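You operate a simulated robot arm through the tools that you are given. There is no shell and no other tool. Be economical: measure what you need, move in short steps, check, and stop when the job is done.

You are at the controls of a simulated two-armed robot. One attempt, no reset.

Task
Take the beaker on the back of the near bench and put it away on the blue mat. Take the steel nut from the back of the near bench and leave it on the silver steel disc there. Open the tubes drawer, take the spanner from the top of the steel table and leave it in the inside of the tubes drawer and shut the drawer again. Put the jug from the top of the steel table on the low shelf of the pump table. Switch the thermometer switch on. Fetch the blue marker and set it on the back of the near bench. Do these in any order. Set down upright: beaker, jug.

It is judged by the outcome, as a careful person would: the job done as asked, and still so three seconds after it is handed in. It fails if anything else is knocked over, pushed out of place, dropped, spilled or broken.

Robot
Two 7-joint arms with two-finger parallel grippers on one trunk, on a base that drives. Base frame: it is fixed to the floor where the robot stands at the start and does not move with it; the origin is under the middle of the robot, x ahead of it, y to its left, z up; the surface under the hand at the start is at about z = 90. Units: cm, degrees, N and s.
The left shoulder is at the start at [2, 11.3, 127.2], the right one opposite. With the tool pointing down near the work surface each hand reaches from about 22 to 60 cm from the robot's upright axis, wherever it stands, measured 20 degrees to its own side. Places, roughly: back of the near bench [50, 0, 90]; beaker [50, 0, 100]; blue marker [100, -50, 100]; blue mat (13x19 cm) [66, 332, 90]; inside of the tubes drawer [80, 320, 70]; jug [325, 25, 100]; low shelf of the pump table [360, -60, 30]; spanner (19x9x3 cm) [330, 30, 90]; steel disc (7x7x2 cm) [50, 50, 90]; steel nut (5x4x3 cm) [50, 10, 90]; thermometer switch [80, 0, 100]; tubes drawer [90, 320, 80]. Payload 1.57 kg a hand.
The TCP of each hand is the grasp point between the finger pads, 3 cm short of the fingertips. In the tool frame z runs along the fingers and y along their closing line. The gripper opens to 8 cm. The fingers are 1.7 cm wide and 1.2 cm thick; the gripper's body (4 by 8.2 cm) begins 8 cm behind the TCP.
Orientation is that of the tool frame in the base frame, as [roll, pitch, yaw] about the fixed x, y, z axes, in that order (R = Rz(yaw) Ry(pitch) Rx(roll)). With the fingers straight down and closing along the base's y, the tool's x points along the base's -x, its y along +y and its z along -z.

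Tools
- The arms move only by the tool move_arm. It takes "left_increments", "right_increments" or both (then of equal length, played together; a hand with none holds still); each is a list of rows, each a list of 7 numbers: the gripper command, from -1 (fully open) to 1 (shut), values between in proportion, then the shift along the base's x, y, z in units of 25 mm (1.0 is 25 mm), then the turn, a rotation vector about the base's x, y, z in units of 8 degrees (1.0 is 8 degrees). In form: [[grip, dx, dy, dz, ax, ay, az], ...]. A call has 1 to 12 rows; each row shifts and turns the commanded pose from where the row before left it. A call with a number of a shift or a turn outside -1 to 1 is refused whole. A row lasts 0.2 s, in which the tool goes at most 5 cm and 8.6 degrees; a call with a longer step from one row to the next is refused whole, and so is a gripper value outside its range. A pose out of reach is approached as far as the arm can. The call stops where the force on the tool passes 40 N (or 10 N more than at its start, if that is more) or the arm is blocked; 0.2 s more then pass. The fingers move at their own pace (about 4.5 cm/s each) and stop on an object; they squeeze with about 42 N. The grip force told is the motor's: it shows also when the fingers shut on nothing. Time passes only in rows, and 0.2 s behind the last, so rows that do not move let the fingers close. It gives the time, the measured TCP pose, the force on the tool (base axes), the opening and the grip force at its end, in the units of the frame above (readings bear some noise), with the torque about the TCP (base axes, N m) and any sound that the robot's microphone picked up.
- Cameras (640 x 400 px; columns grow to the right, rows downward): "scene" is now at [10.2, 1.38, 141.33]; the picture's right is [0.14, -0.99, 0.00], its down [-0.41, -0.06, -0.91] and it looks along [0.90, 0.13, -0.42] (base axes); focal length 234 px, centre (320, 200). "left" rides on the left gripper at [7.2, 0.7, -12.2] in its tool frame; the picture's right is [-0.09, 1.00, 0.00], its down [-0.84, -0.08, -0.54] and it looks along [-0.54, -0.05, 0.84] (tool axes); focal length 238 px, centre (320, 200). "right" rides on the right gripper at [7.2, -0.7, -12.2] in its tool frame; the picture's right is [0.09, 1.00, 0.00], its down [-0.84, 0.08, -0.54] and it looks along [-0.54, 0.05, 0.84] (tool axes); focal length 238 px, centre (320, 200). There is no depth. A picture from a camera that has moved, and an enlarged one, comes with that camera's place and axes in the base frame and with its lens.
- snapshot(camera): a new picture of that camera. No time passes.
- move_column(by): slides the trunk up (or, below 0, down) by that many cm; the arms and the scene camera ride with it, the base frame stays. It gives what a move gives, with no picture.
- roll_base(legs): drives the robot by 1 to 6 legs, each [ahead, left, turn to the left] in cm, cm and degrees, along the robot's own axes; the way and the turn of a leg run together, so that a leg with both is an arc; at most 150 cm and 180 degrees a leg. The arms and the cameras ride along, it lands a little off, and it stops where it bumps. It gives what a move gives.
- pan_tilt(pan, tilt): turns the head with the scene camera to pan (to the left, within 80 degrees either way) and tilt (down, from -29 to 69), counted from straight ahead of the robot. It gives what a move gives.
- close_up(camera, box): a new picture of the part [left, top, right, bottom] of that camera's present view, enlarged. No time passes.
- job_done(): hands the job in; it is judged then, once.

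Work in short steps. Places have to be worked out from the pictures, the camera data and where the tool is seen: move nearer, look again, correct. Check each grasp and each placing, and mend what went wrong. You have 196 turns and 172 pictures in all, those below and enlarged ones among them. Open the grippers and draw the arms clear of the work before you hand the job in, unless the task says otherwise.

The tools are called after "Emit:" by a JSON object that holds its "fn" and its "kwargs". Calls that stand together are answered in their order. move_arm: Moves the arms, as the interface text tells. Its arguments: {"type":"object","properties":{"left_increments":{"type":"array","items":{"type":"array","items":{"type":"number"}}},"right_increments":{"type":"array","items":{"type":"array","items":{"type":"number"}}}},"required":[]} The other tools are called the same way: move_column (by) slides the trunk up or down; roll_base (legs) drives the base; pan_tilt (pan, tilt) turns the head that bears the scene camera; snapshot (camera) takes a picture; close_up (camera, box) takes an enlarged picture of a part of a camera's view; job_done () hands the job in.

At the start:

```text
clock: 0.0
left_ee_pos: [45.81, 25.8, 129.96]
left_tcp_rot: [-179.9, 0.0, -179.9]
left_wrist_force: [0.3, 0.1, 0.3]
left_torque: [-0.03, 0.0, -0.01]
left_finger_gap: 8.01
left_grip_force: 0.1
right_ee_pos: [44.61, -12.57, 131.41]
right_tcp_rot: [-179.9, 0.0, -180.0]
right_wrist_force: [0.0, -0.1, -0.2]
right_torque: [0.0, -0.01, 0.0]
right_finger_gap: 7.99
right_grip_force: 0.1
trunk travel left (down, up): [-32.5, 24.5]
robot x, y, heading: [-0.27, -0.29, -0.0]
head pan, tilt: [8.0, 24.7]
```

scene: 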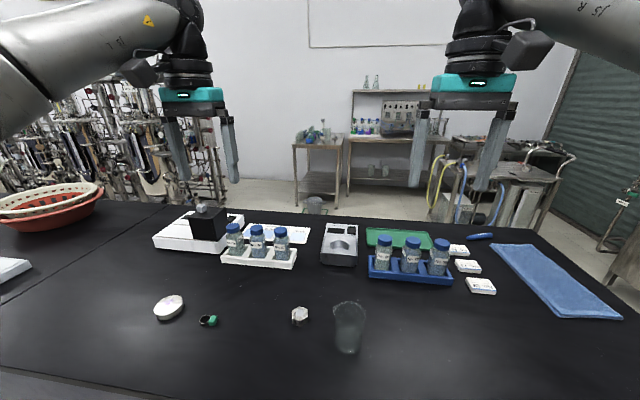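
right: 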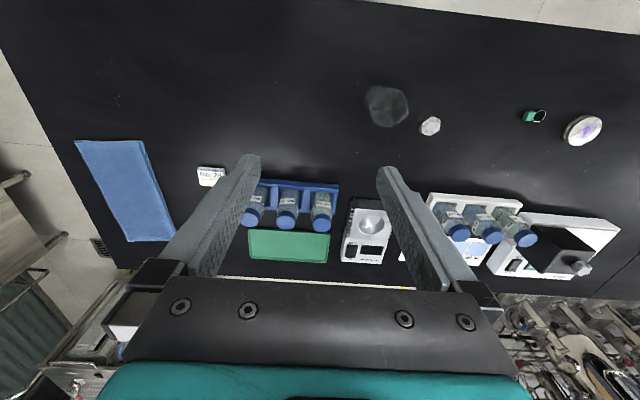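
left: 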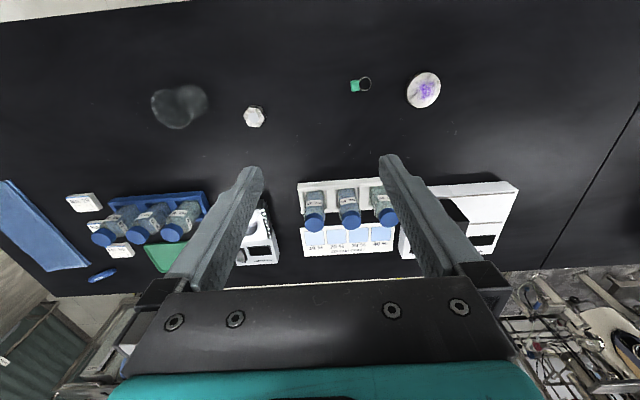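

I start by looking at the bench objects more closely: the middle device with the switch and the near small objects.

Emit:
{"fn": "close_up", "kwargs": {"camera": "scene", "box": [300, 200, 380, 280]}}

Emit:
{"fn": "close_up", "kwargs": {"camera": "scene", "box": [260, 60, 600, 270]}}

Emit:
{"fn": "close_up", "kwargs": {"camera": "scene", "box": [140, 280, 400, 400]}}

```text
5.00 times, centred on (340, 240) of scene
camera zoom: at [10.2, 1.38, 141.33], right [0.14, -0.99, 0.0], down [-0.41, -0.06, -0.91], along [0.9, 0.13, -0.42], focal length 1170 px, centre (220, 0)
```

zoom: 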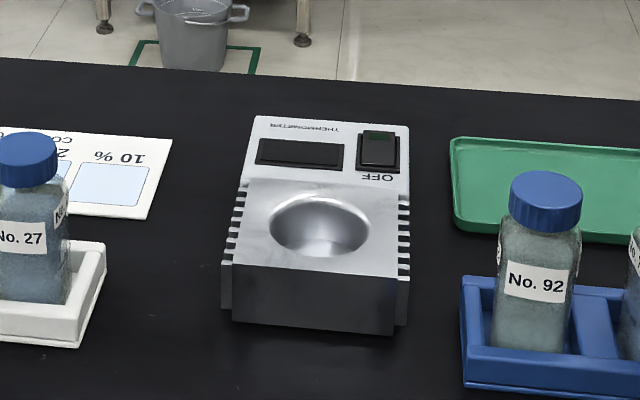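

```text
1.88 times, centred on (430, 165) of scene
camera zoom: at [10.2, 1.38, 141.33], right [0.14, -0.99, 0.0], down [-0.41, -0.06, -0.91], along [0.9, 0.13, -0.42], focal length 441 px, centre (113, 266)
```

zoom: 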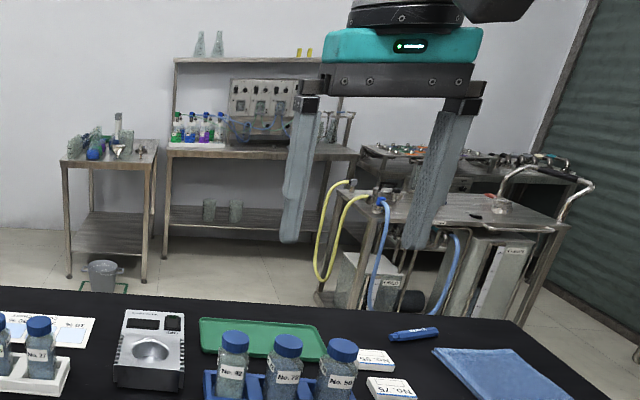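

```text
2.46 times, centred on (270, 340) of scene
camera zoom: at [10.2, 1.38, 141.33], right [0.14, -0.99, 0.0], down [-0.41, -0.06, -0.91], along [0.9, 0.13, -0.42], focal length 576 px, centre (443, -145)
```

zoom: 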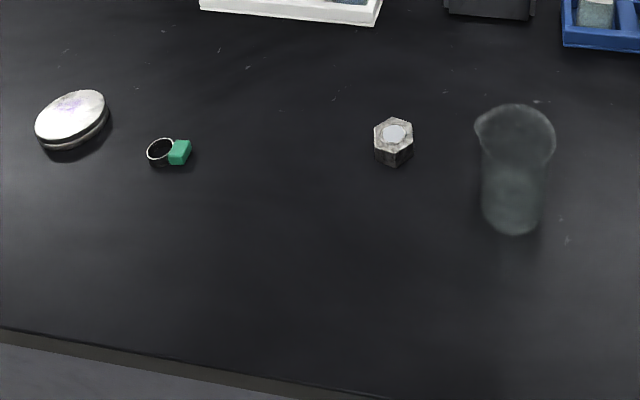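

The thermometer faces the far side and its switch is at about [82, 0]. Now I look around to learn the room's layout.

Emit:
{"fn": "pan_tilt", "kwargs": {"pan": 75, "tilt": 20}}

Emit:
{"fn": "snapshot", "kwargs": {"camera": "scene"}}

Emit:
{"fn": "pan_tilt", "kwargs": {"pan": -50, "tilt": 20}}

Emit:
{"fn": "snapshot", "kwargs": {"camera": "scene"}}

```text
clock: 1.4
left_ee_pos: [45.76, 25.66, 130.02]
left_tcp_rot: [180.0, 0.0, -180.0]
left_wrist_force: [-0.3, 0.2, -0.1]
left_torque: [0.0, 0.0, 0.01]
left_finger_gap: 7.99
left_grip_force: 0.1
right_ee_pos: [44.45, -12.51, 131.26]
right_tcp_rot: [179.9, 0.0, -180.0]
right_wrist_force: [-0.9, -0.3, 0.3]
right_torque: [0.02, -0.02, 0.0]
right_finger_gap: 8.0
right_grip_force: 0.1
trunk travel left (down, up): [-32.5, 24.5]
robot x, y, heading: [-0.15, -0.29, 0.2]
head pan, tilt: [75.0, 20.0]
```

```text
165 pictures are left
camera scene: at [3.49, 9.08, 142.08], right [0.97, -0.26, 0.0], down [-0.09, -0.33, -0.94], along [0.24, 0.91, -0.34], focal length 234 px, centre (320, 200)
```

scene: 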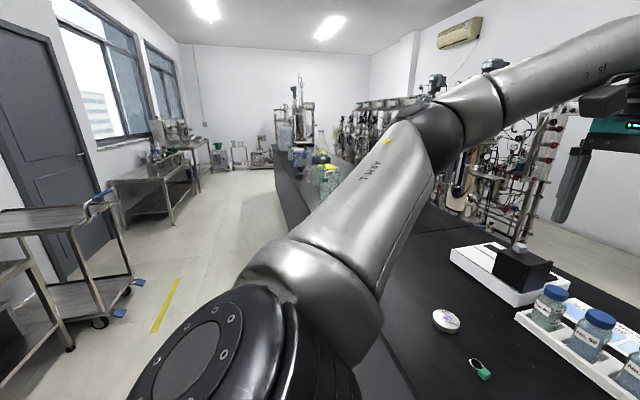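

```text
clock: 3.4
left_ee_pos: [45.8, 25.72, 130.07]
left_tcp_rot: [-180.0, 0.1, -179.9]
left_wrist_force: [-0.7, -0.3, -0.4]
left_torque: [0.03, 0.05, 0.02]
left_finger_gap: 8.0
left_grip_force: 0.1
right_ee_pos: [44.58, -12.52, 131.21]
right_tcp_rot: [-179.9, 0.1, -180.0]
right_wrist_force: [0.3, -0.8, -0.5]
right_torque: [0.0, 0.01, 0.03]
right_finger_gap: 8.0
right_grip_force: 0.1
trunk travel left (down, up): [-32.5, 24.5]
robot x, y, heading: [-0.25, 0.37, 0.2]
head pan, tilt: [-50.0, 20.0]
```

```text
164 pictures are left
camera scene: at [7.06, -7.04, 142.08], right [-0.77, -0.64, 0.0], down [-0.22, 0.26, -0.94], along [0.6, -0.72, -0.34], focal length 234 px, centre (320, 200)
```

scene: 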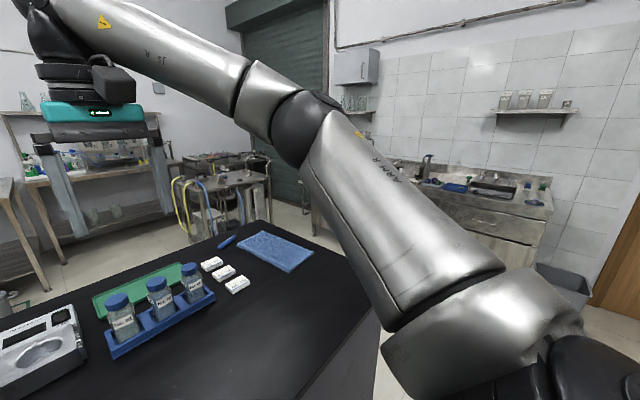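

The bench runs on to the left toward y≈330, with clear floor on this side. I shift left 18 cm so the left hand reaches both nut and disc, then look down.

Emit:
{"fn": "roll_base", "kwargs": {"legs": [[0, 18, 0]]}}

Emit:
{"fn": "pan_tilt", "kwargs": {"pan": 5, "tilt": 40}}

Emit:
{"fn": "snapshot", "kwargs": {"camera": "scene"}}

Emit:
{"fn": "snapshot", "kwargs": {"camera": "left"}}

```text
clock: 4.9
left_ee_pos: [45.81, 43.7, 130.05]
left_tcp_rot: [180.0, 0.0, -179.8]
left_wrist_force: [0.1, 0.2, -0.4]
left_torque: [-0.01, -0.03, -0.01]
left_finger_gap: 7.99
left_grip_force: 0.0
right_ee_pos: [44.51, 5.43, 131.22]
right_tcp_rot: [180.0, 0.0, 180.0]
right_wrist_force: [0.5, -0.3, 0.9]
right_torque: [-0.04, 0.02, -0.04]
right_finger_gap: 8.01
right_grip_force: 0.1
trunk travel left (down, up): [-32.5, 24.5]
robot x, y, heading: [-0.16, 17.75, 0.3]
head pan, tilt: [-50.0, 20.0]
```

```text
clock: 6.2
left_ee_pos: [45.76, 43.69, 130.11]
left_tcp_rot: [180.0, 0.0, -179.9]
left_wrist_force: [-0.6, 0.5, 0.0]
left_torque: [-0.01, -0.02, 0.02]
left_finger_gap: 7.99
left_grip_force: 0.1
right_ee_pos: [44.68, 5.38, 131.28]
right_tcp_rot: [180.0, 0.0, 179.9]
right_wrist_force: [-0.2, 0.7, -0.1]
right_torque: [0.0, -0.01, -0.03]
right_finger_gap: 8.0
right_grip_force: 0.1
trunk travel left (down, up): [-32.5, 24.5]
robot x, y, heading: [-0.04, 17.81, 0.1]
head pan, tilt: [5.0, 40.0]
```

```text
163 pictures are left
camera scene: at [9.54, 18.78, 138.94], right [0.09, -1.0, 0.0], down [-0.64, -0.06, -0.77], along [0.76, 0.07, -0.64], focal length 234 px, centre (320, 200)
```

scene: 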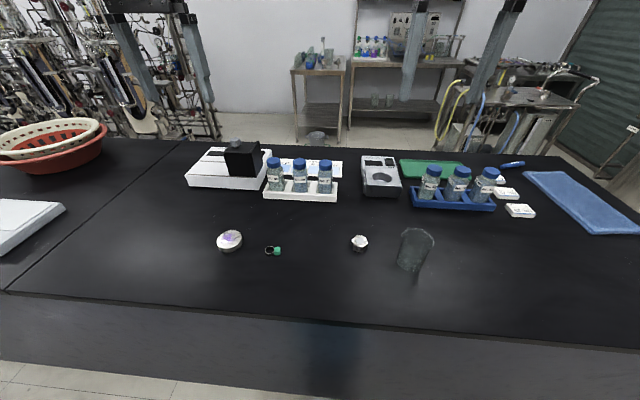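

```text
162 pictures are left
camera left: at [38.5, 44.32, 142.35], right [0.09, 1.0, 0.0], down [0.84, -0.08, 0.54], along [0.54, -0.05, -0.84], focal length 238 px, centre (320, 200)
```

left: 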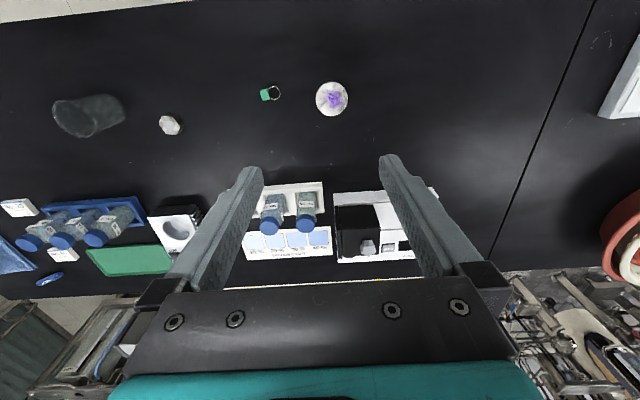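

Both views agree: disc at [47, 46], nut at [49.3, 12], beaker near [46.5, -0.5]. I move the right hand aside and bring the left above the nut.

Emit:
{"fn": "move_arm", "kwargs": {"left_increments": [[-1, 0.117, -1, -0.8, 0, 0, 0], [-1, 0.117, -1, -0.8, 0, 0, 0], [-1, 0.117, -1, -0.8, 0, 0, 0], [-1, 0.117, -1, -0.8, 0, 0, 0], [-1, 0.117, -1, -0.8, 0, 0, 0], [-1, 0.117, -1, -0.8, 0, 0, 0], [-1, 0.117, -1, -0.8, 0, 0, 0], [-1, 0.117, -1, -0.8, 0, 0, 0], [-1, 0.117, -1, -0.8, 0, 0, 0], [-1, 0.117, -1, -0.8, 0, 0, 0], [-1, 0.117, -1, -0.8, 0, 0, 0], [-1, 0.117, -1, -0.8, 0, 0, 0]], "right_increments": [[-1, 0, -1, 0, 0, 0, 0], [-1, 0, -1, 0, 0, 0, 0], [-1, 0, -1, 0, 0, 0, 0], [-1, 0, -1, 0, 0, 0, 0], [-1, 0, -1, 0, 0, 0, 0], [-1, 0, -1, 0, 0, 0, 0], [-1, 0, -1, 0, 0, 0, 0], [-1, 0, -1, 0, 0, 0, 0], [-1, 0, -1, 0, 0, 0, 0], [-1, 0, -1, 0, 0, 0, 0], [-1, 0, 0, 0, 0, 0, 0], [-1, 0, 0, 0, 0, 0, 0]]}}

Emit:
{"fn": "snapshot", "kwargs": {"camera": "left"}}

Emit:
{"fn": "snapshot", "kwargs": {"camera": "scene"}}

```text
clock: 8.8
left_ee_pos: [49.24, 13.52, 105.9]
left_tcp_rot: [-180.0, -0.1, 180.0]
left_wrist_force: [-0.2, -0.4, -0.3]
left_torque: [-0.01, -0.02, -0.01]
left_finger_gap: 8.0
left_grip_force: 0.1
right_ee_pos: [43.99, -19.09, 130.89]
right_tcp_rot: [180.0, 0.1, 179.9]
right_wrist_force: [0.7, 0.3, 0.4]
right_torque: [0.02, 0.0, 0.0]
right_finger_gap: 7.99
right_grip_force: 0.0
right hand out of reach, approached as far as the arm can: row 10
trunk travel left (down, up): [-32.5, 24.5]
robot x, y, heading: [0.1, 18.05, 0.0]
head pan, tilt: [5.0, 40.0]
```

```text
161 pictures are left
camera left: at [41.98, 14.18, 118.27], right [0.09, 1.0, 0.0], down [0.84, -0.08, 0.54], along [0.54, -0.05, -0.84], focal length 238 px, centre (320, 200)
```

left: 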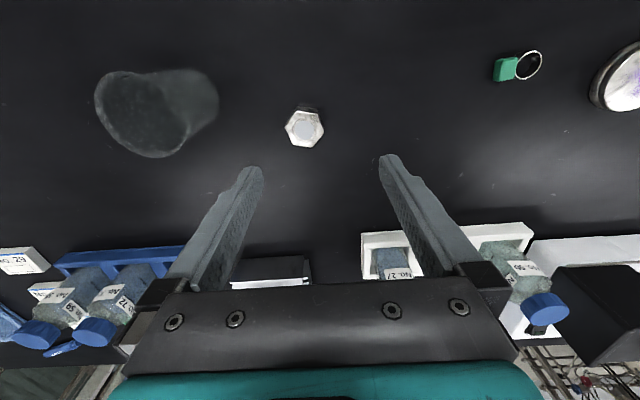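

```text
160 pictures are left
camera scene: at [9.54, 18.69, 138.94], right [0.09, -1.0, 0.0], down [-0.64, -0.06, -0.77], along [0.76, 0.07, -0.64], focal length 234 px, centre (320, 200)
```

scene: 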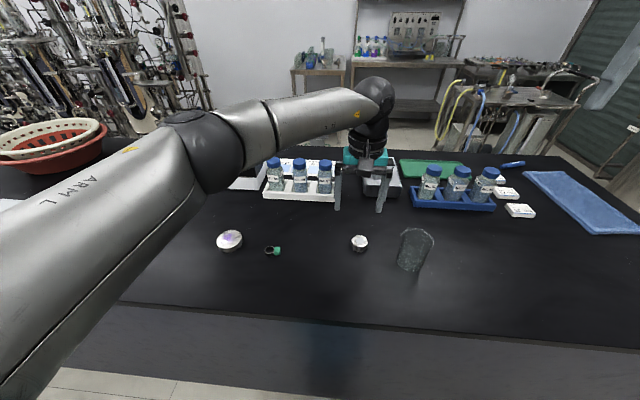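

Emit:
{"fn": "close_up", "kwargs": {"camera": "left", "box": [255, 80, 355, 160]}}

```text
5.00 times, centred on (305, 120) of left
camera zoom: at [41.98, 14.18, 118.27], right [0.09, 1.0, 0.0], down [0.84, -0.08, 0.54], along [0.54, -0.05, -0.84], focal length 1192 px, centre (395, 600)
```

zoom: 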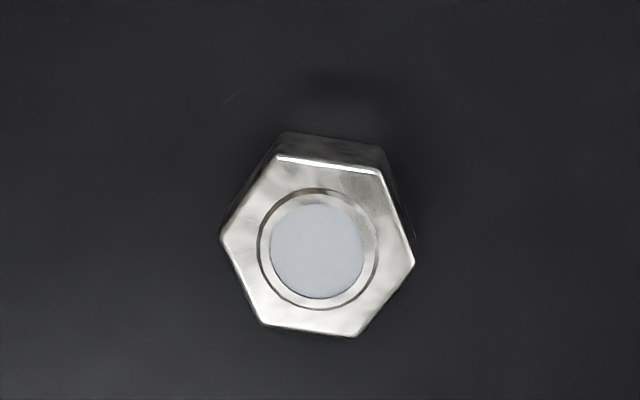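

The nut's flats call for a yaw of about +15.5°. I turn, centre over [49.04, 11.94] and descend so the tips just clear the bench, then close.

Emit:
{"fn": "move_arm", "kwargs": {"left_increments": [[-1, -0.04, -0.32, 0, 0, 0, 0.97], [-1, -0.04, -0.32, 0, 0, 0, 0.97], [-1, 0, 0, -0.9, 0, 0, 0], [-1, 0, 0, -0.9, 0, 0, 0], [-1, 0, 0, -0.9, 0, 0, 0], [-1, 0, 0, -0.9, 0, 0, 0], [-1, 0, 0, -0.7, 0, 0, 0], [-1, 0, 0, -0.5, 0, 0, 0], [-1, 0, 0, 0, 0, 0, 0]]}}

Emit:
{"fn": "snapshot", "kwargs": {"camera": "left"}}

```text
clock: 10.8
left_ee_pos: [49.04, 12.12, 93.96]
left_tcp_rot: [-180.0, 0.2, -164.4]
left_wrist_force: [0.8, -0.3, 0.0]
left_torque: [-0.01, 0.02, 0.0]
left_finger_gap: 7.99
left_grip_force: 0.0
right_ee_pos: [44.03, -19.0, 131.07]
right_tcp_rot: [179.9, 0.1, 179.9]
right_wrist_force: [-0.1, -0.2, 0.3]
right_torque: [0.0, 0.02, 0.0]
right_finger_gap: 8.01
right_grip_force: 0.1
trunk travel left (down, up): [-32.5, 24.5]
robot x, y, heading: [-0.25, 17.99, -0.1]
head pan, tilt: [5.0, 40.0]
```

```text
158 pictures are left
camera left: at [41.87, 10.74, 106.31], right [-0.18, 0.98, 0.0], down [0.83, 0.15, 0.54], along [0.53, 0.1, -0.84], focal length 238 px, centre (320, 200)
```

left: 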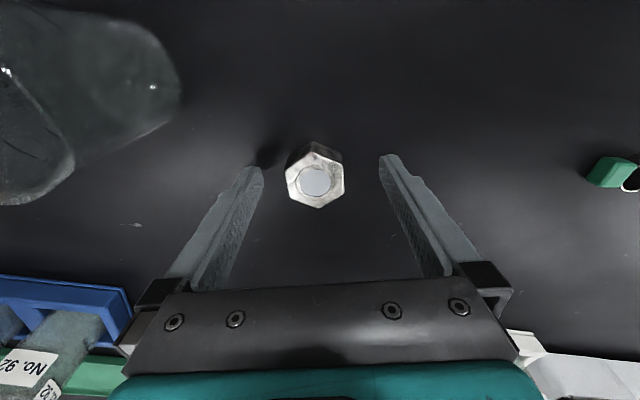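

Flats are parallel to the pads and the nut lies between them; I lower 4 mm and close.

Emit:
{"fn": "move_arm", "kwargs": {"left_increments": [[-1, 0, -0.1, -0.15, 0, 0, 0], [1, 0, 0, 0, 0, 0, 0], [1, 0, 0, 0, 0, 0, 0], [1, 0, 0, 0, 0, 0, 0], [1, 0, 0, 0, 0, 0, 0], [1, 0, 0, 0, 0, 0, 0], [1, 0, 0, 0, 0, 0, 0], [1, 0, 0, 0.8, 0, 0, 0], [1, 0, 0, 1, 0, 0, 0]]}}

Emit:
{"fn": "snapshot", "kwargs": {"camera": "left"}}

```text
clock: 12.8
left_ee_pos: [49.16, 11.77, 98.12]
left_tcp_rot: [-179.9, 0.0, -164.6]
left_wrist_force: [0.5, -0.7, 0.3]
left_torque: [0.0, 0.02, 0.0]
left_finger_gap: 0.0
left_grip_force: 21.3
right_ee_pos: [43.99, -19.14, 130.99]
right_tcp_rot: [-179.9, 0.1, 179.9]
right_wrist_force: [-0.3, -0.5, -0.2]
right_torque: [0.0, -0.01, 0.04]
right_finger_gap: 8.0
right_grip_force: 0.1
trunk travel left (down, up): [-32.5, 24.5]
robot x, y, heading: [0.15, 17.82, -0.0]
head pan, tilt: [5.0, 40.0]
```

```text
157 pictures are left
camera left: at [41.88, 10.54, 110.52], right [-0.18, 0.98, 0.0], down [0.83, 0.15, 0.54], along [0.53, 0.1, -0.84], focal length 238 px, centre (320, 200)
```

left: 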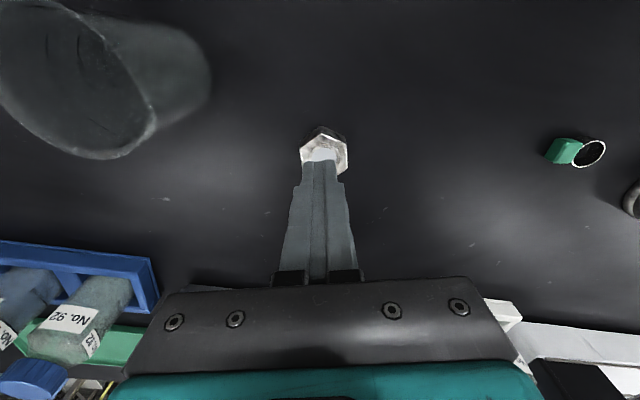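

The fingers closed to zero: the nut was missed, so the bench seems lower than I assumed. I open and descend slowly feeling for the bench.

Emit:
{"fn": "move_arm", "kwargs": {"left_increments": [[-1, 0, 0, 0, 0, 0, 0], [-1, 0, 0, 0, 0, 0, 0], [-1, 0, 0, 0, 0, 0, 0], [-1, 0, 0, 0, 0, 0, 0], [-1, 0, 0, 0, 0, 0, 0]]}}

Emit:
{"fn": "close_up", "kwargs": {"camera": "left", "box": [240, 80, 400, 180]}}

Emit:
{"fn": "close_up", "kwargs": {"camera": "scene", "box": [300, 150, 460, 290]}}

```text
clock: 14.0
left_ee_pos: [49.09, 11.88, 98.19]
left_tcp_rot: [179.9, 0.0, -164.3]
left_wrist_force: [0.6, 0.3, -0.2]
left_torque: [0.02, 0.0, 0.01]
left_finger_gap: 7.99
left_grip_force: 0.2
right_ee_pos: [44.02, -19.05, 131.04]
right_tcp_rot: [-180.0, 0.0, 180.0]
right_wrist_force: [-0.1, 0.2, -0.2]
right_torque: [-0.03, 0.0, 0.0]
right_finger_gap: 8.0
right_grip_force: 0.0
trunk travel left (down, up): [-32.5, 24.5]
robot x, y, heading: [0.09, 17.97, -0.1]
head pan, tilt: [5.0, 40.0]
```

```text
4.00 times, centred on (320, 130) of left
camera zoom: at [41.89, 10.52, 110.49], right [-0.18, 0.98, 0.0], down [0.83, 0.15, 0.54], along [0.53, 0.1, -0.84], focal length 953 px, centre (320, 480)
```

zoom: 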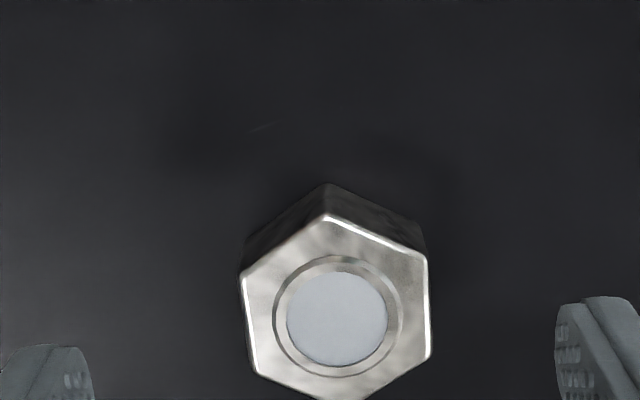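

```text
2.86 times, centred on (380, 220) of scene
camera zoom: at [9.54, 18.79, 138.94], right [0.09, -1.0, 0.0], down [-0.64, -0.06, -0.77], along [0.76, 0.07, -0.64], focal length 669 px, centre (149, 143)
```

zoom: 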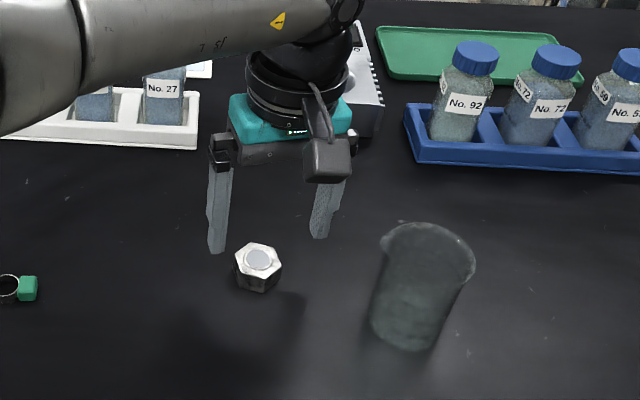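

Triangulating puts the nut's top at z≈92.5, y≈12.3. I go down again gently until light contact and close without lifting to see what happens.

Emit:
{"fn": "move_arm", "kwargs": {"left_increments": [[-1, 0, 0.15, -0.8, 0, 0, 0], [-1, 0, 0, -0.8, 0, 0, 0], [-1, 0, 0, -0.2, 0, 0, 0], [-1, 0, 0, -0.2, 0, 0, 0], [-1, 0, 0, -0.1, 0, 0, 0], [-1, 0, 0, 0, 0, 0, 0]]}}

Emit:
{"fn": "snapshot", "kwargs": {"camera": "left"}}

Emit:
{"fn": "close_up", "kwargs": {"camera": "scene", "box": [320, 200, 400, 270]}}

```text
clock: 15.4
left_ee_pos: [48.96, 12.19, 92.93]
left_tcp_rot: [-180.0, 0.2, -164.4]
left_wrist_force: [1.2, -1.0, 10.3]
left_torque: [0.44, 0.19, -0.05]
left_finger_gap: 8.0
left_grip_force: 0.0
right_ee_pos: [43.94, -19.02, 131.01]
right_tcp_rot: [-180.0, 0.1, 179.9]
right_wrist_force: [-0.3, 0.1, 0.2]
right_torque: [0.0, -0.02, -0.03]
right_finger_gap: 8.0
right_grip_force: 0.1
trunk travel left (down, up): [-32.5, 24.5]
robot x, y, heading: [0.29, 17.96, -0.3]
head pan, tilt: [5.0, 40.0]
```

```text
154 pictures are left
camera left: at [41.82, 10.88, 105.31], right [-0.18, 0.98, 0.0], down [0.83, 0.15, 0.54], along [0.54, 0.1, -0.84], focal length 238 px, centre (320, 200)
```

left: 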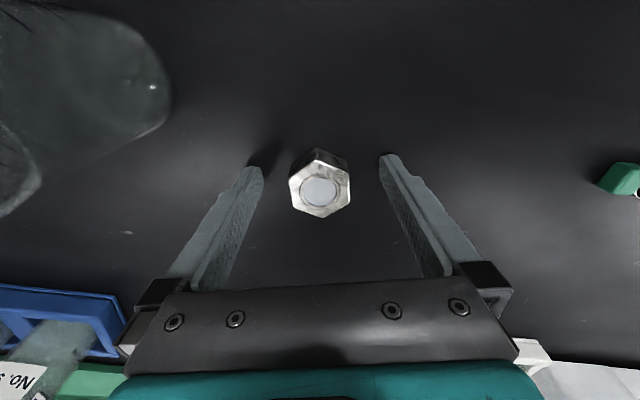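

```text
5.71 times, centred on (360, 235) of scene
camera zoom: at [9.47, 18.79, 138.96], right [0.09, -1.0, 0.0], down [-0.64, -0.06, -0.77], along [0.76, 0.07, -0.64], focal length 1338 px, centre (91, 0)
```

zoom: 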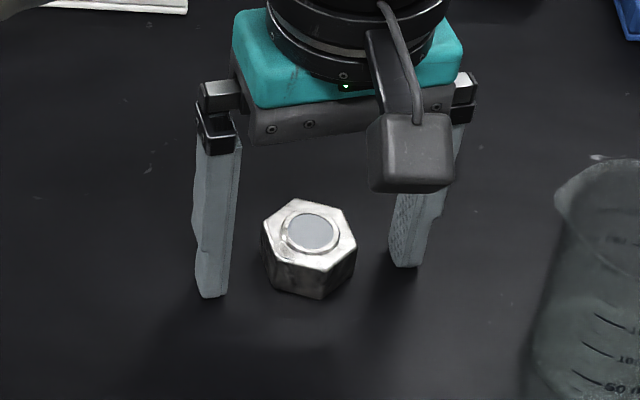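

Contact at TCP z≈93.0 confirms bench z≈90. Nut lies ~0.5 cm farther in x; I correct, rise slightly and close without lifting.

Emit:
{"fn": "move_arm", "kwargs": {"left_increments": [[-1, 0.2, 0, 0.12, 0, 0, 0], [-1, 0, 0, 0, 0, 0, 0], [0, 0, 0, 0, 0, 0, 0], [0.5, 0, 0, 0, 0, 0, 0], [1, 0, 0, 0, 0, 0, 0], [1, 0, 0, 0, 0, 0, 0], [1, 0, 0, 0, 0, 0, 0], [1, 0, 0, 0, 0, 0, 0]]}}

Emit:
{"fn": "snapshot", "kwargs": {"camera": "left"}}

```text
clock: 17.2
left_ee_pos: [49.56, 12.22, 93.27]
left_tcp_rot: [180.0, 0.0, -164.3]
left_wrist_force: [-0.6, 0.2, 0.2]
left_torque: [-0.01, 0.01, 0.0]
left_finger_gap: 3.8
left_grip_force: 42.1
right_ee_pos: [44.13, -18.99, 131.02]
right_tcp_rot: [180.0, 0.1, 179.9]
right_wrist_force: [0.7, 0.6, -0.2]
right_torque: [0.0, 0.0, 0.03]
right_finger_gap: 8.0
right_grip_force: 0.1
trunk travel left (down, up): [-32.5, 24.5]
robot x, y, heading: [-0.05, 17.85, -0.1]
head pan, tilt: [5.0, 40.0]
```

```text
152 pictures are left
camera left: at [42.34, 10.88, 105.54], right [-0.18, 0.98, 0.0], down [0.83, 0.15, 0.54], along [0.53, 0.1, -0.84], focal length 238 px, centre (320, 200)
```

left: 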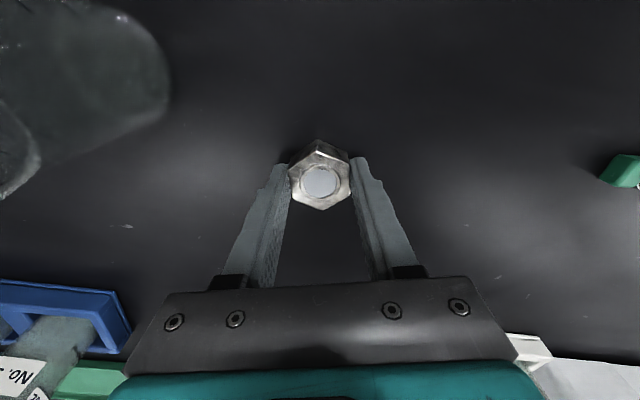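

Now gripped at 3.8 cm gap with 42 N. Lift slowly.

Emit:
{"fn": "move_arm", "kwargs": {"left_increments": [[1, 0, 0, 0.2, 0, 0, 0], [1, 0, 0, 0.3, 0, 0, 0], [1, 0, 0, 0.5, 0, 0, 0], [1, 0, 0, 0.5, 0, 0, 0], [1, 0, 0, 0.5, 0, 0, 0], [1, 0, 0, 0.5, 0, 0, 0]]}}

Emit:
{"fn": "snapshot", "kwargs": {"camera": "left"}}

```text
clock: 18.6
left_ee_pos: [49.45, 12.22, 99.47]
left_tcp_rot: [-180.0, 0.0, -164.4]
left_wrist_force: [-0.5, -0.7, -0.9]
left_torque: [-0.01, 0.01, 0.02]
left_finger_gap: 3.82
left_grip_force: 42.2
right_ee_pos: [43.99, -19.12, 131.0]
right_tcp_rot: [-180.0, 0.2, 179.9]
right_wrist_force: [0.2, 0.2, 0.3]
right_torque: [0.02, 0.0, 0.0]
right_finger_gap: 8.01
right_grip_force: 0.0
trunk travel left (down, up): [-32.5, 24.5]
robot x, y, heading: [-0.22, 17.77, 0.1]
head pan, tilt: [5.0, 40.0]
```

```text
151 pictures are left
camera left: at [42.32, 10.88, 111.74], right [-0.18, 0.98, 0.0], down [0.83, 0.15, 0.54], along [0.53, 0.1, -0.84], focal length 238 px, centre (320, 200)
```

left: 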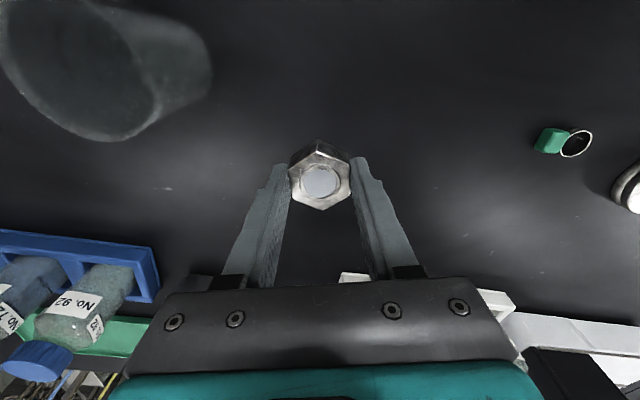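

The nut is held. I carry it left toward the disc at [47.2, 46].

Emit:
{"fn": "move_arm", "kwargs": {"left_increments": [[1, -0.07, 1, 0.1, 0, 0, 0], [1, -0.07, 1, 0, 0, 0, 0], [1, -0.07, 1, 0, 0, 0, 0], [1, -0.07, 1, 0, 0, 0, 0], [1, -0.07, 1, 0, 0, 0, 0], [1, -0.07, 1, 0, 0, 0, 0], [1, -0.07, 1, 0, 0, 0, 0], [1, -0.07, 1, 0, 0, 0, 0], [1, -0.07, 1, 0, 0, 0, 0], [1, -0.07, 1, 0, 0, 0, 0], [1, -0.07, 1, 0, 0, 0, 0], [1, -0.07, 1, 0, 0, 0, 0]]}}

Emit:
{"fn": "snapshot", "kwargs": {"camera": "left"}}

Emit:
{"fn": "close_up", "kwargs": {"camera": "scene", "box": [190, 180, 310, 280]}}

```text
clock: 21.2
left_ee_pos: [47.48, 42.32, 99.74]
left_tcp_rot: [179.9, 0.0, -164.5]
left_wrist_force: [-0.3, 0.6, -1.8]
left_torque: [-0.01, -0.02, 0.0]
left_finger_gap: 3.8
left_grip_force: 42.1
right_ee_pos: [44.2, -18.95, 130.98]
right_tcp_rot: [-180.0, 0.2, 179.9]
right_wrist_force: [0.6, -0.8, 0.5]
right_torque: [-0.02, 0.01, 0.01]
right_finger_gap: 8.02
right_grip_force: 0.0
trunk travel left (down, up): [-32.5, 24.5]
robot x, y, heading: [-0.2, 17.91, -0.1]
head pan, tilt: [5.0, 40.0]
```

```text
150 pictures are left
camera left: at [40.27, 40.92, 112.06], right [-0.18, 0.98, 0.0], down [0.83, 0.15, 0.54], along [0.53, 0.1, -0.84], focal length 238 px, centre (320, 200)
```

left: 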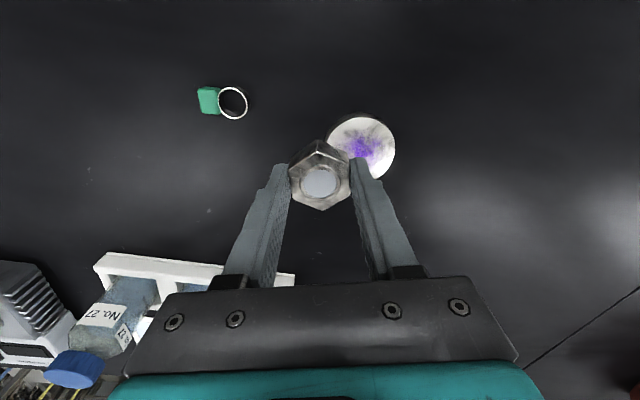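

```text
4.00 times, centred on (250, 230) of scene
camera zoom: at [9.53, 18.84, 138.94], right [0.09, -1.0, 0.0], down [-0.64, -0.06, -0.77], along [0.76, 0.07, -0.64], focal length 936 px, centre (600, 80)
```

zoom: 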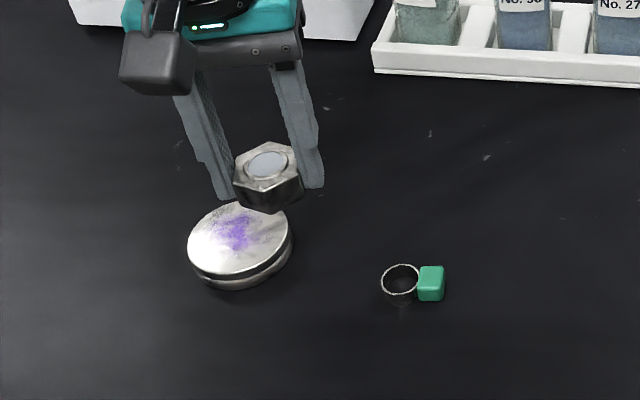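

Disc centre works out to [46.9, 45.9], nut is at the TCP. I centre it over the disc and lower until just touching.

Emit:
{"fn": "move_arm", "kwargs": {"left_increments": [[1, -0.08, 0.72, 0, 0, 0, 0], [1, -0.08, 0.72, 0, 0, 0, 0], [1, 0, 0, -0.6, 0, 0, 0], [1, 0, 0, -0.6, 0, 0, 0], [1, 0, 0, -0.3, 0, 0, 0], [1, 0, 0, 0, 0, 0, 0]]}}

Emit:
{"fn": "close_up", "kwargs": {"camera": "scene", "box": [190, 190, 310, 280]}}

Emit:
{"fn": "close_up", "kwargs": {"camera": "left", "box": [240, 80, 400, 220]}}

```text
clock: 22.6
left_ee_pos: [46.9, 45.82, 95.92]
left_tcp_rot: [179.9, 0.0, -164.4]
left_wrist_force: [-0.6, 0.4, -1.6]
left_torque: [-0.01, 0.01, 0.0]
left_finger_gap: 3.78
left_grip_force: 42.1
right_ee_pos: [43.93, -18.9, 130.93]
right_tcp_rot: [-179.9, 0.1, 179.9]
right_wrist_force: [-0.4, -0.2, -0.1]
right_torque: [0.01, -0.02, -0.01]
right_finger_gap: 7.99
right_grip_force: 0.2
trunk travel left (down, up): [-32.5, 24.5]
robot x, y, heading: [-0.15, 17.76, -0.1]
head pan, tilt: [5.0, 40.0]
```

```text
4.44 times, centred on (250, 235) of scene
camera zoom: at [9.55, 18.79, 138.94], right [0.09, -1.0, 0.0], down [-0.64, -0.06, -0.77], along [0.76, 0.07, -0.64], focal length 1040 px, centre (631, 44)
```

zoom: 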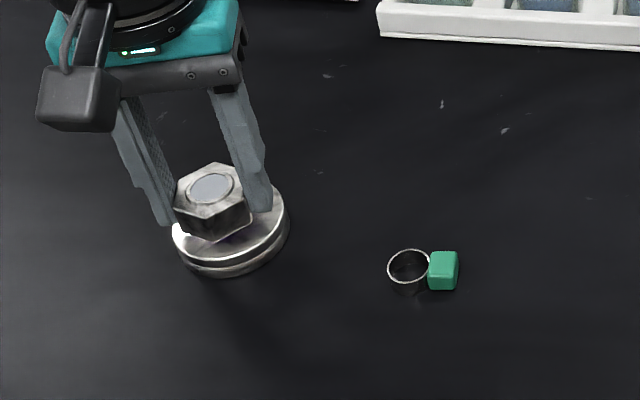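

```text
2.86 times, centred on (320, 150) of left
camera zoom: at [39.8, 44.52, 108.26], right [-0.18, 0.98, 0.0], down [0.83, 0.15, 0.54], along [0.53, 0.1, -0.84], focal length 681 px, centre (320, 343)
```

zoom: 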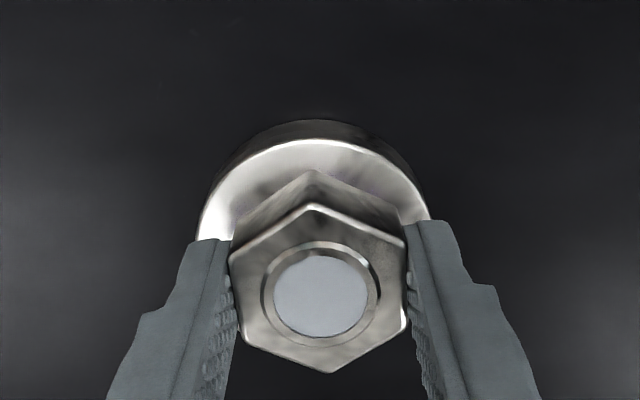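

Nut centre is within ~0.3 cm of the disc centre; a tiny correction, lower onto the disc and release.

Emit:
{"fn": "move_arm", "kwargs": {"left_increments": [[1, 0.06, -0.08, -0.1, 0, 0, 0], [1, 0, 0, -0.08, 0, 0, 0], [1, 0, 0, -0.04, 0, 0, 0], [1, 0, 0, 0, 0, 0, 0]]}}

```text
clock: 23.6
left_ee_pos: [47.08, 45.55, 95.3]
left_tcp_rot: [-180.0, -0.1, -164.3]
left_wrist_force: [-0.1, -0.4, -1.4]
left_torque: [0.02, 0.0, 0.01]
left_finger_gap: 3.82
left_grip_force: 42.3
right_ee_pos: [44.1, -19.04, 130.99]
right_tcp_rot: [-180.0, 0.2, 179.8]
right_wrist_force: [-0.9, 0.2, 0.3]
right_torque: [0.01, -0.01, 0.0]
right_finger_gap: 8.03
right_grip_force: 0.0
trunk travel left (down, up): [-32.5, 24.5]
robot x, y, heading: [-0.2, 17.72, 0.1]
head pan, tilt: [5.0, 40.0]
```

Emit:
{"fn": "move_arm", "kwargs": {"left_increments": [[1, 0, 0, -0.06, 0, 0, 0], [1, 0, 0, -0.06, 0, 0, 0], [1, 0, 0, 0, 0, 0, 0]]}}

Emit:
{"fn": "close_up", "kwargs": {"camera": "scene", "box": [200, 200, 280, 260]}}

```text
clock: 24.4
left_ee_pos: [47.19, 45.64, 95.08]
left_tcp_rot: [-180.0, -0.1, -164.4]
left_wrist_force: [0.2, 0.3, -2.1]
left_torque: [0.0, -0.02, 0.0]
left_finger_gap: 3.82
left_grip_force: 42.6
right_ee_pos: [44.17, -18.97, 130.94]
right_tcp_rot: [-180.0, 0.1, 179.9]
right_wrist_force: [0.2, -0.7, -0.1]
right_torque: [0.02, 0.0, 0.0]
right_finger_gap: 7.95
right_grip_force: 0.0
trunk travel left (down, up): [-32.5, 24.5]
robot x, y, heading: [-0.27, 17.66, -0.0]
head pan, tilt: [5.0, 40.0]
```

```text
6.67 times, centred on (240, 230) of scene
camera zoom: at [9.55, 18.79, 138.94], right [0.09, -1.0, 0.0], down [-0.64, -0.06, -0.77], along [0.76, 0.07, -0.64], focal length 1560 px, centre (853, 0)
```

zoom: 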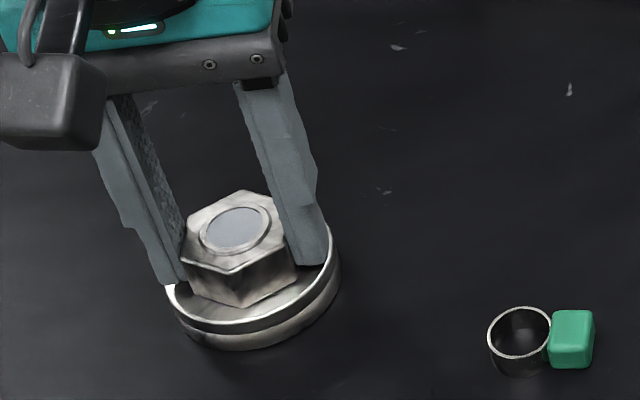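

Almost on the disc; lower a little further in tiny steps until contact.

Emit:
{"fn": "move_arm", "kwargs": {"left_increments": [[1, 0, 0, -0.05, 0, 0, 0], [1, 0, 0, -0.05, 0, 0, 0], [1, 0, 0, -0.04, 0, 0, 0], [1, 0, 0, 0, 0, 0, 0]]}}

```text
clock: 25.4
left_ee_pos: [47.16, 45.65, 95.02]
left_tcp_rot: [-179.9, 0.3, -164.4]
left_wrist_force: [-3.2, 1.8, 20.3]
left_torque: [0.11, 0.35, -0.02]
left_finger_gap: 3.78
left_grip_force: 41.7
right_ee_pos: [43.82, -19.09, 130.98]
right_tcp_rot: [180.0, 0.2, 179.9]
right_wrist_force: [-0.2, 0.5, -0.1]
right_torque: [0.01, 0.01, 0.02]
right_finger_gap: 8.01
right_grip_force: 0.0
trunk travel left (down, up): [-32.5, 24.5]
robot x, y, heading: [-0.18, 17.76, 0.1]
head pan, tilt: [5.0, 40.0]
```

Contact made at 20 N. I back off a hair, open the fingers and lift away.

Emit:
{"fn": "move_arm", "kwargs": {"left_increments": [[1, 0, 0, 0.1, 0, 0, 0], [-0.2, 0, 0, 0, 0, 0, 0], [-0.6, 0, 0, 0, 0, 0, 0], [-1, 0, 0, 0, 0, 0, 0], [-1, 0, 0, 0, 0, 0, 0], [-1, 0, 0, 0.5, 0, 0, 0], [-1, 0, 0, 1, 0, 0, 0], [-1, 0, 0, 1, 0, 0, 0], [-1, 0, 0, 1, 0, 0, 0], [-1, 0, 0, 1, 0, 0, 0]]}}

Emit:
{"fn": "snapshot", "kwargs": {"camera": "scene"}}

Emit:
{"fn": "close_up", "kwargs": {"camera": "left", "box": [240, 80, 400, 220]}}

```text
clock: 27.6
left_ee_pos: [47.11, 45.48, 106.35]
left_tcp_rot: [-180.0, 0.0, -164.5]
left_wrist_force: [-0.5, -0.4, 1.1]
left_torque: [-0.01, 0.02, 0.0]
left_finger_gap: 8.0
left_grip_force: 0.0
right_ee_pos: [44.09, -19.02, 131.07]
right_tcp_rot: [-180.0, 0.2, 179.9]
right_wrist_force: [0.2, -0.5, 0.1]
right_torque: [-0.02, 0.01, 0.0]
right_finger_gap: 7.98
right_grip_force: 0.0
trunk travel left (down, up): [-32.5, 24.5]
robot x, y, heading: [0.23, 17.78, 0.2]
head pan, tilt: [5.0, 40.0]
```

```text
145 pictures are left
camera scene: at [9.53, 18.78, 138.94], right [0.09, -1.0, 0.0], down [-0.64, -0.06, -0.77], along [0.76, 0.07, -0.64], focal length 234 px, centre (320, 200)
```

scene: 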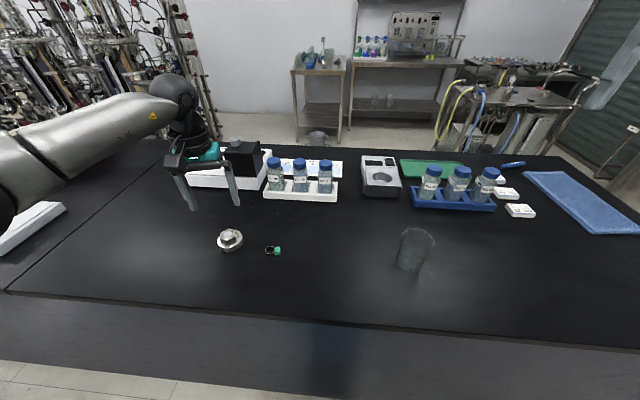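

```text
2.86 times, centred on (320, 150) of left
camera zoom: at [39.97, 44.28, 118.6], right [-0.18, 0.98, 0.0], down [0.83, 0.15, 0.54], along [0.53, 0.1, -0.84], focal length 681 px, centre (320, 343)
```

zoom: 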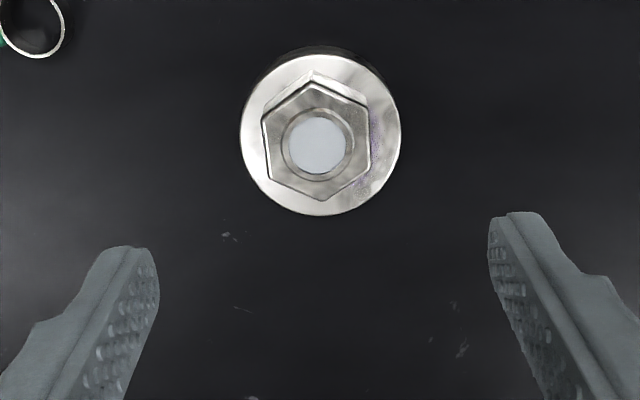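

The nut sits nicely on the disc. Now the beaker: I bring the right hand over it at about z=116 to look straight at it.

Emit:
{"fn": "move_arm", "kwargs": {"right_increments": [[-1, 0, 0.9, -0.7, 0, 0, 0], [-1, 0, 0.9, -0.7, 0, 0, 0], [-1, 0, 0.9, -0.7, 0, 0, 0], [-1, 0, 0.9, -0.7, 0, 0, 0], [-1, 0, 0.9, -0.7, 0, 0, 0], [-1, 0, 0.9, -0.7, 0, 0, 0], [-1, 0, 0.9, -0.7, 0, 0, 0], [-1, 0, 0.8, -0.7, 0, 0, 0]]}}

Emit:
{"fn": "snapshot", "kwargs": {"camera": "right"}}

Emit:
{"fn": "close_up", "kwargs": {"camera": "scene", "box": [360, 200, 460, 290]}}

```text
clock: 29.4
left_ee_pos: [47.17, 45.63, 106.13]
left_tcp_rot: [180.0, 0.0, -164.5]
left_wrist_force: [-0.2, -0.8, -0.2]
left_torque: [-0.01, 0.02, 0.03]
left_finger_gap: 7.98
left_grip_force: 0.1
right_ee_pos: [44.02, -1.11, 116.97]
right_tcp_rot: [-180.0, 0.1, 179.9]
right_wrist_force: [-0.6, 0.5, -0.3]
right_torque: [-0.04, 0.04, -0.02]
right_finger_gap: 8.0
right_grip_force: 0.0
trunk travel left (down, up): [-32.5, 24.5]
robot x, y, heading: [0.29, 18.19, -0.0]
head pan, tilt: [5.0, 40.0]
```

```text
143 pictures are left
camera right: at [36.81, -1.93, 129.18], right [-0.09, 1.0, 0.0], down [0.84, 0.08, 0.54], along [0.54, 0.05, -0.84], focal length 238 px, centre (320, 200)
```

right: 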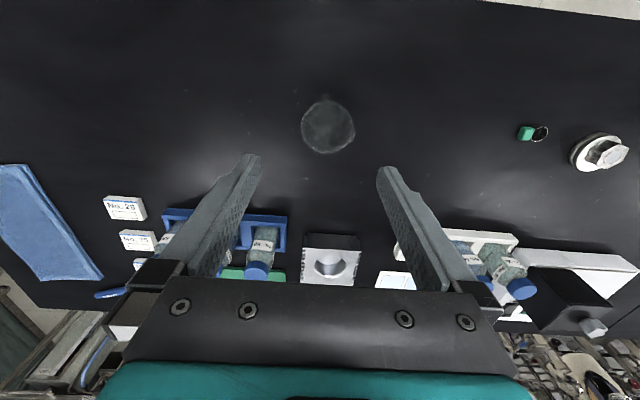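

```text
4.44 times, centred on (410, 245) of scene
camera zoom: at [9.56, 18.81, 138.94], right [0.09, -1.0, 0.0], down [-0.64, -0.06, -0.77], along [0.76, 0.07, -0.64], focal length 1040 px, centre (-80, 0)
```

zoom: 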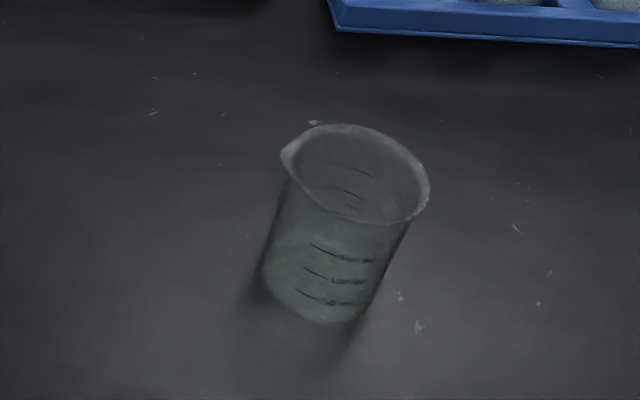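

Emit:
{"fn": "close_up", "kwargs": {"camera": "right", "box": [270, 70, 390, 170]}}

```text
4.00 times, centred on (330, 120) of right
camera zoom: at [36.81, -1.93, 129.18], right [-0.09, 1.0, 0.0], down [0.84, 0.08, 0.54], along [0.54, 0.05, -0.84], focal length 953 px, centre (280, 520)
```

zoom: 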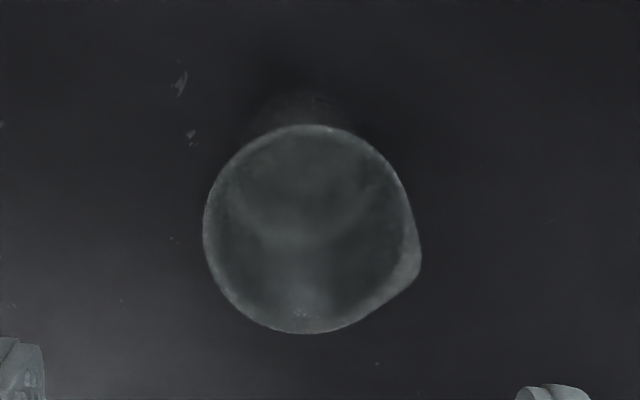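

The rim is ~6.5 cm across, centred near [45.1, -0.2], top z≈99.5, spout toward +y. I turn the right hand +52° so the fingers avoid the spout, centre, and come down to just above the rim.

Emit:
{"fn": "move_arm", "kwargs": {"right_increments": [[-1, 0.06, 0.05, 0, 0, 0, 0.93], [-1, 0.06, 0.05, 0, 0, 0, 0.93], [-1, 0.06, 0.05, 0, 0, 0, 0.93], [-1, 0.06, 0.05, 0, 0, 0, 0.93], [-1, 0.06, 0.05, 0, 0, 0, 0.93], [-1, 0.06, 0.05, 0, 0, 0, 0.93], [-1, 0.06, 0.05, 0, 0, 0, 0.93], [-1, 0, 0, -1, 0, 0, 0], [-1, 0, 0, -1, 0, 0, 0], [-1, 0, 0, -1, 0, 0, 0], [-1, 0, 0, -1, 0, 0, 0], [-1, 0, 0, -0.8, 0, 0, 0]]}}

Emit:
{"fn": "snapshot", "kwargs": {"camera": "right"}}

Emit:
{"fn": "close_up", "kwargs": {"camera": "scene", "box": [360, 180, 460, 290]}}

```text
clock: 32.0
left_ee_pos: [47.25, 45.58, 106.24]
left_tcp_rot: [180.0, -0.1, -164.4]
left_wrist_force: [-0.4, 0.1, -0.3]
left_torque: [0.0, 0.0, 0.0]
left_finger_gap: 8.01
left_grip_force: 0.0
right_ee_pos: [44.67, -0.69, 104.95]
right_tcp_rot: [-180.0, 0.0, -142.8]
right_wrist_force: [1.2, -0.3, 0.0]
right_torque: [0.01, 0.0, -0.01]
right_finger_gap: 8.02
right_grip_force: 0.1
right hand out of reach, approached as far as the arm can: row 6, 7
trunk travel left (down, up): [-32.5, 24.5]
robot x, y, heading: [0.12, 17.56, 0.0]
head pan, tilt: [5.0, 40.0]
```

```text
140 pictures are left
camera right: at [39.4, -5.67, 117.15], right [-0.68, 0.74, 0.0], down [0.62, 0.57, 0.54], along [0.4, 0.37, -0.84], focal length 238 px, centre (320, 200)
```

right: 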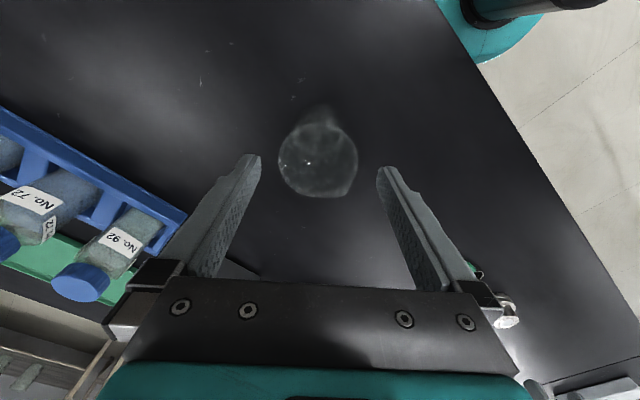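

```text
3.64 times, centred on (410, 235) of scene
camera zoom: at [9.55, 18.78, 138.94], right [0.09, -1.0, 0.0], down [-0.64, -0.06, -0.77], along [0.76, 0.07, -0.64], focal length 851 px, centre (-7, 73)
```

zoom: 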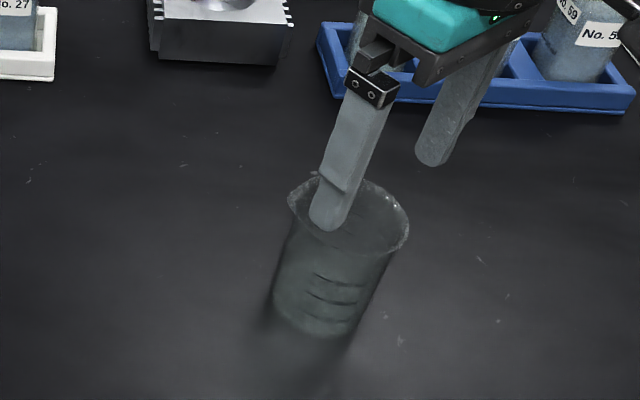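

Yaw stopped at +37° which still clears the spout; the rim is centred between the fingers. I descend partway and check.

Emit:
{"fn": "move_arm", "kwargs": {"right_increments": [[-1, 0.16, 0.04, -0.5, 0, 0, 0], [-1, 0, 0, -0.5, 0, 0, 0], [-1, 0, 0, -0.5, 0, 0, 0], [-1, 0, 0, -0.5, 0, 0, 0], [-1, 0, 0, -0.5, 0, 0, 0]]}}

Emit:
{"fn": "close_up", "kwargs": {"camera": "right", "box": [220, 80, 420, 240]}}

Emit:
{"fn": "close_up", "kwargs": {"camera": "scene", "box": [360, 180, 460, 290]}}

```text
clock: 33.2
left_ee_pos: [47.24, 45.58, 106.18]
left_tcp_rot: [-180.0, 0.0, -164.4]
left_wrist_force: [-0.1, -0.2, -0.2]
left_torque: [0.02, 0.05, -0.03]
left_finger_gap: 7.97
left_grip_force: 0.0
right_ee_pos: [45.12, -0.47, 98.75]
right_tcp_rot: [179.9, -0.1, -142.8]
right_wrist_force: [-0.6, -0.3, 0.2]
right_torque: [0.0, 0.02, -0.02]
right_finger_gap: 7.99
right_grip_force: 0.1
trunk travel left (down, up): [-32.5, 24.5]
robot x, y, heading: [-0.11, 18.14, 0.0]
head pan, tilt: [5.0, 40.0]
```

```text
2.50 times, centred on (320, 160) of right
camera zoom: at [39.78, -5.53, 110.94], right [-0.68, 0.74, 0.0], down [0.62, 0.57, 0.54], along [0.4, 0.37, -0.84], focal length 596 px, centre (320, 300)
```

zoom: 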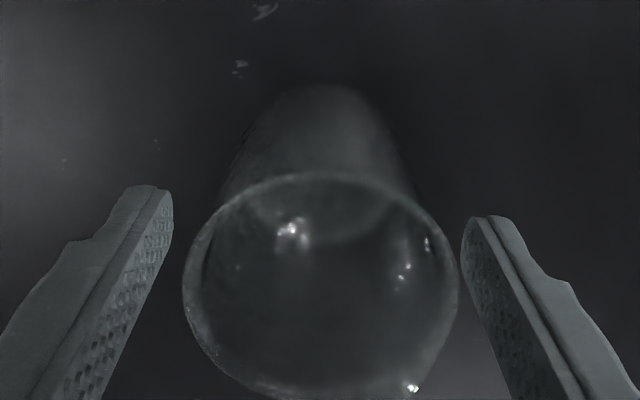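

```text
3.64 times, centred on (410, 235) of scene
camera zoom: at [9.55, 18.79, 138.94], right [0.09, -1.0, 0.0], down [-0.64, -0.06, -0.77], along [0.76, 0.07, -0.64], focal length 851 px, centre (-7, 73)
```

zoom: 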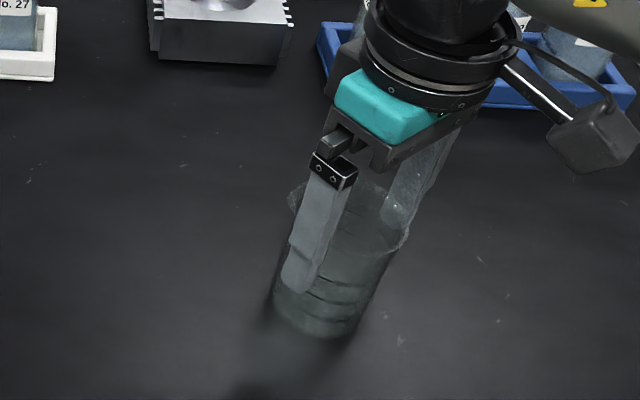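

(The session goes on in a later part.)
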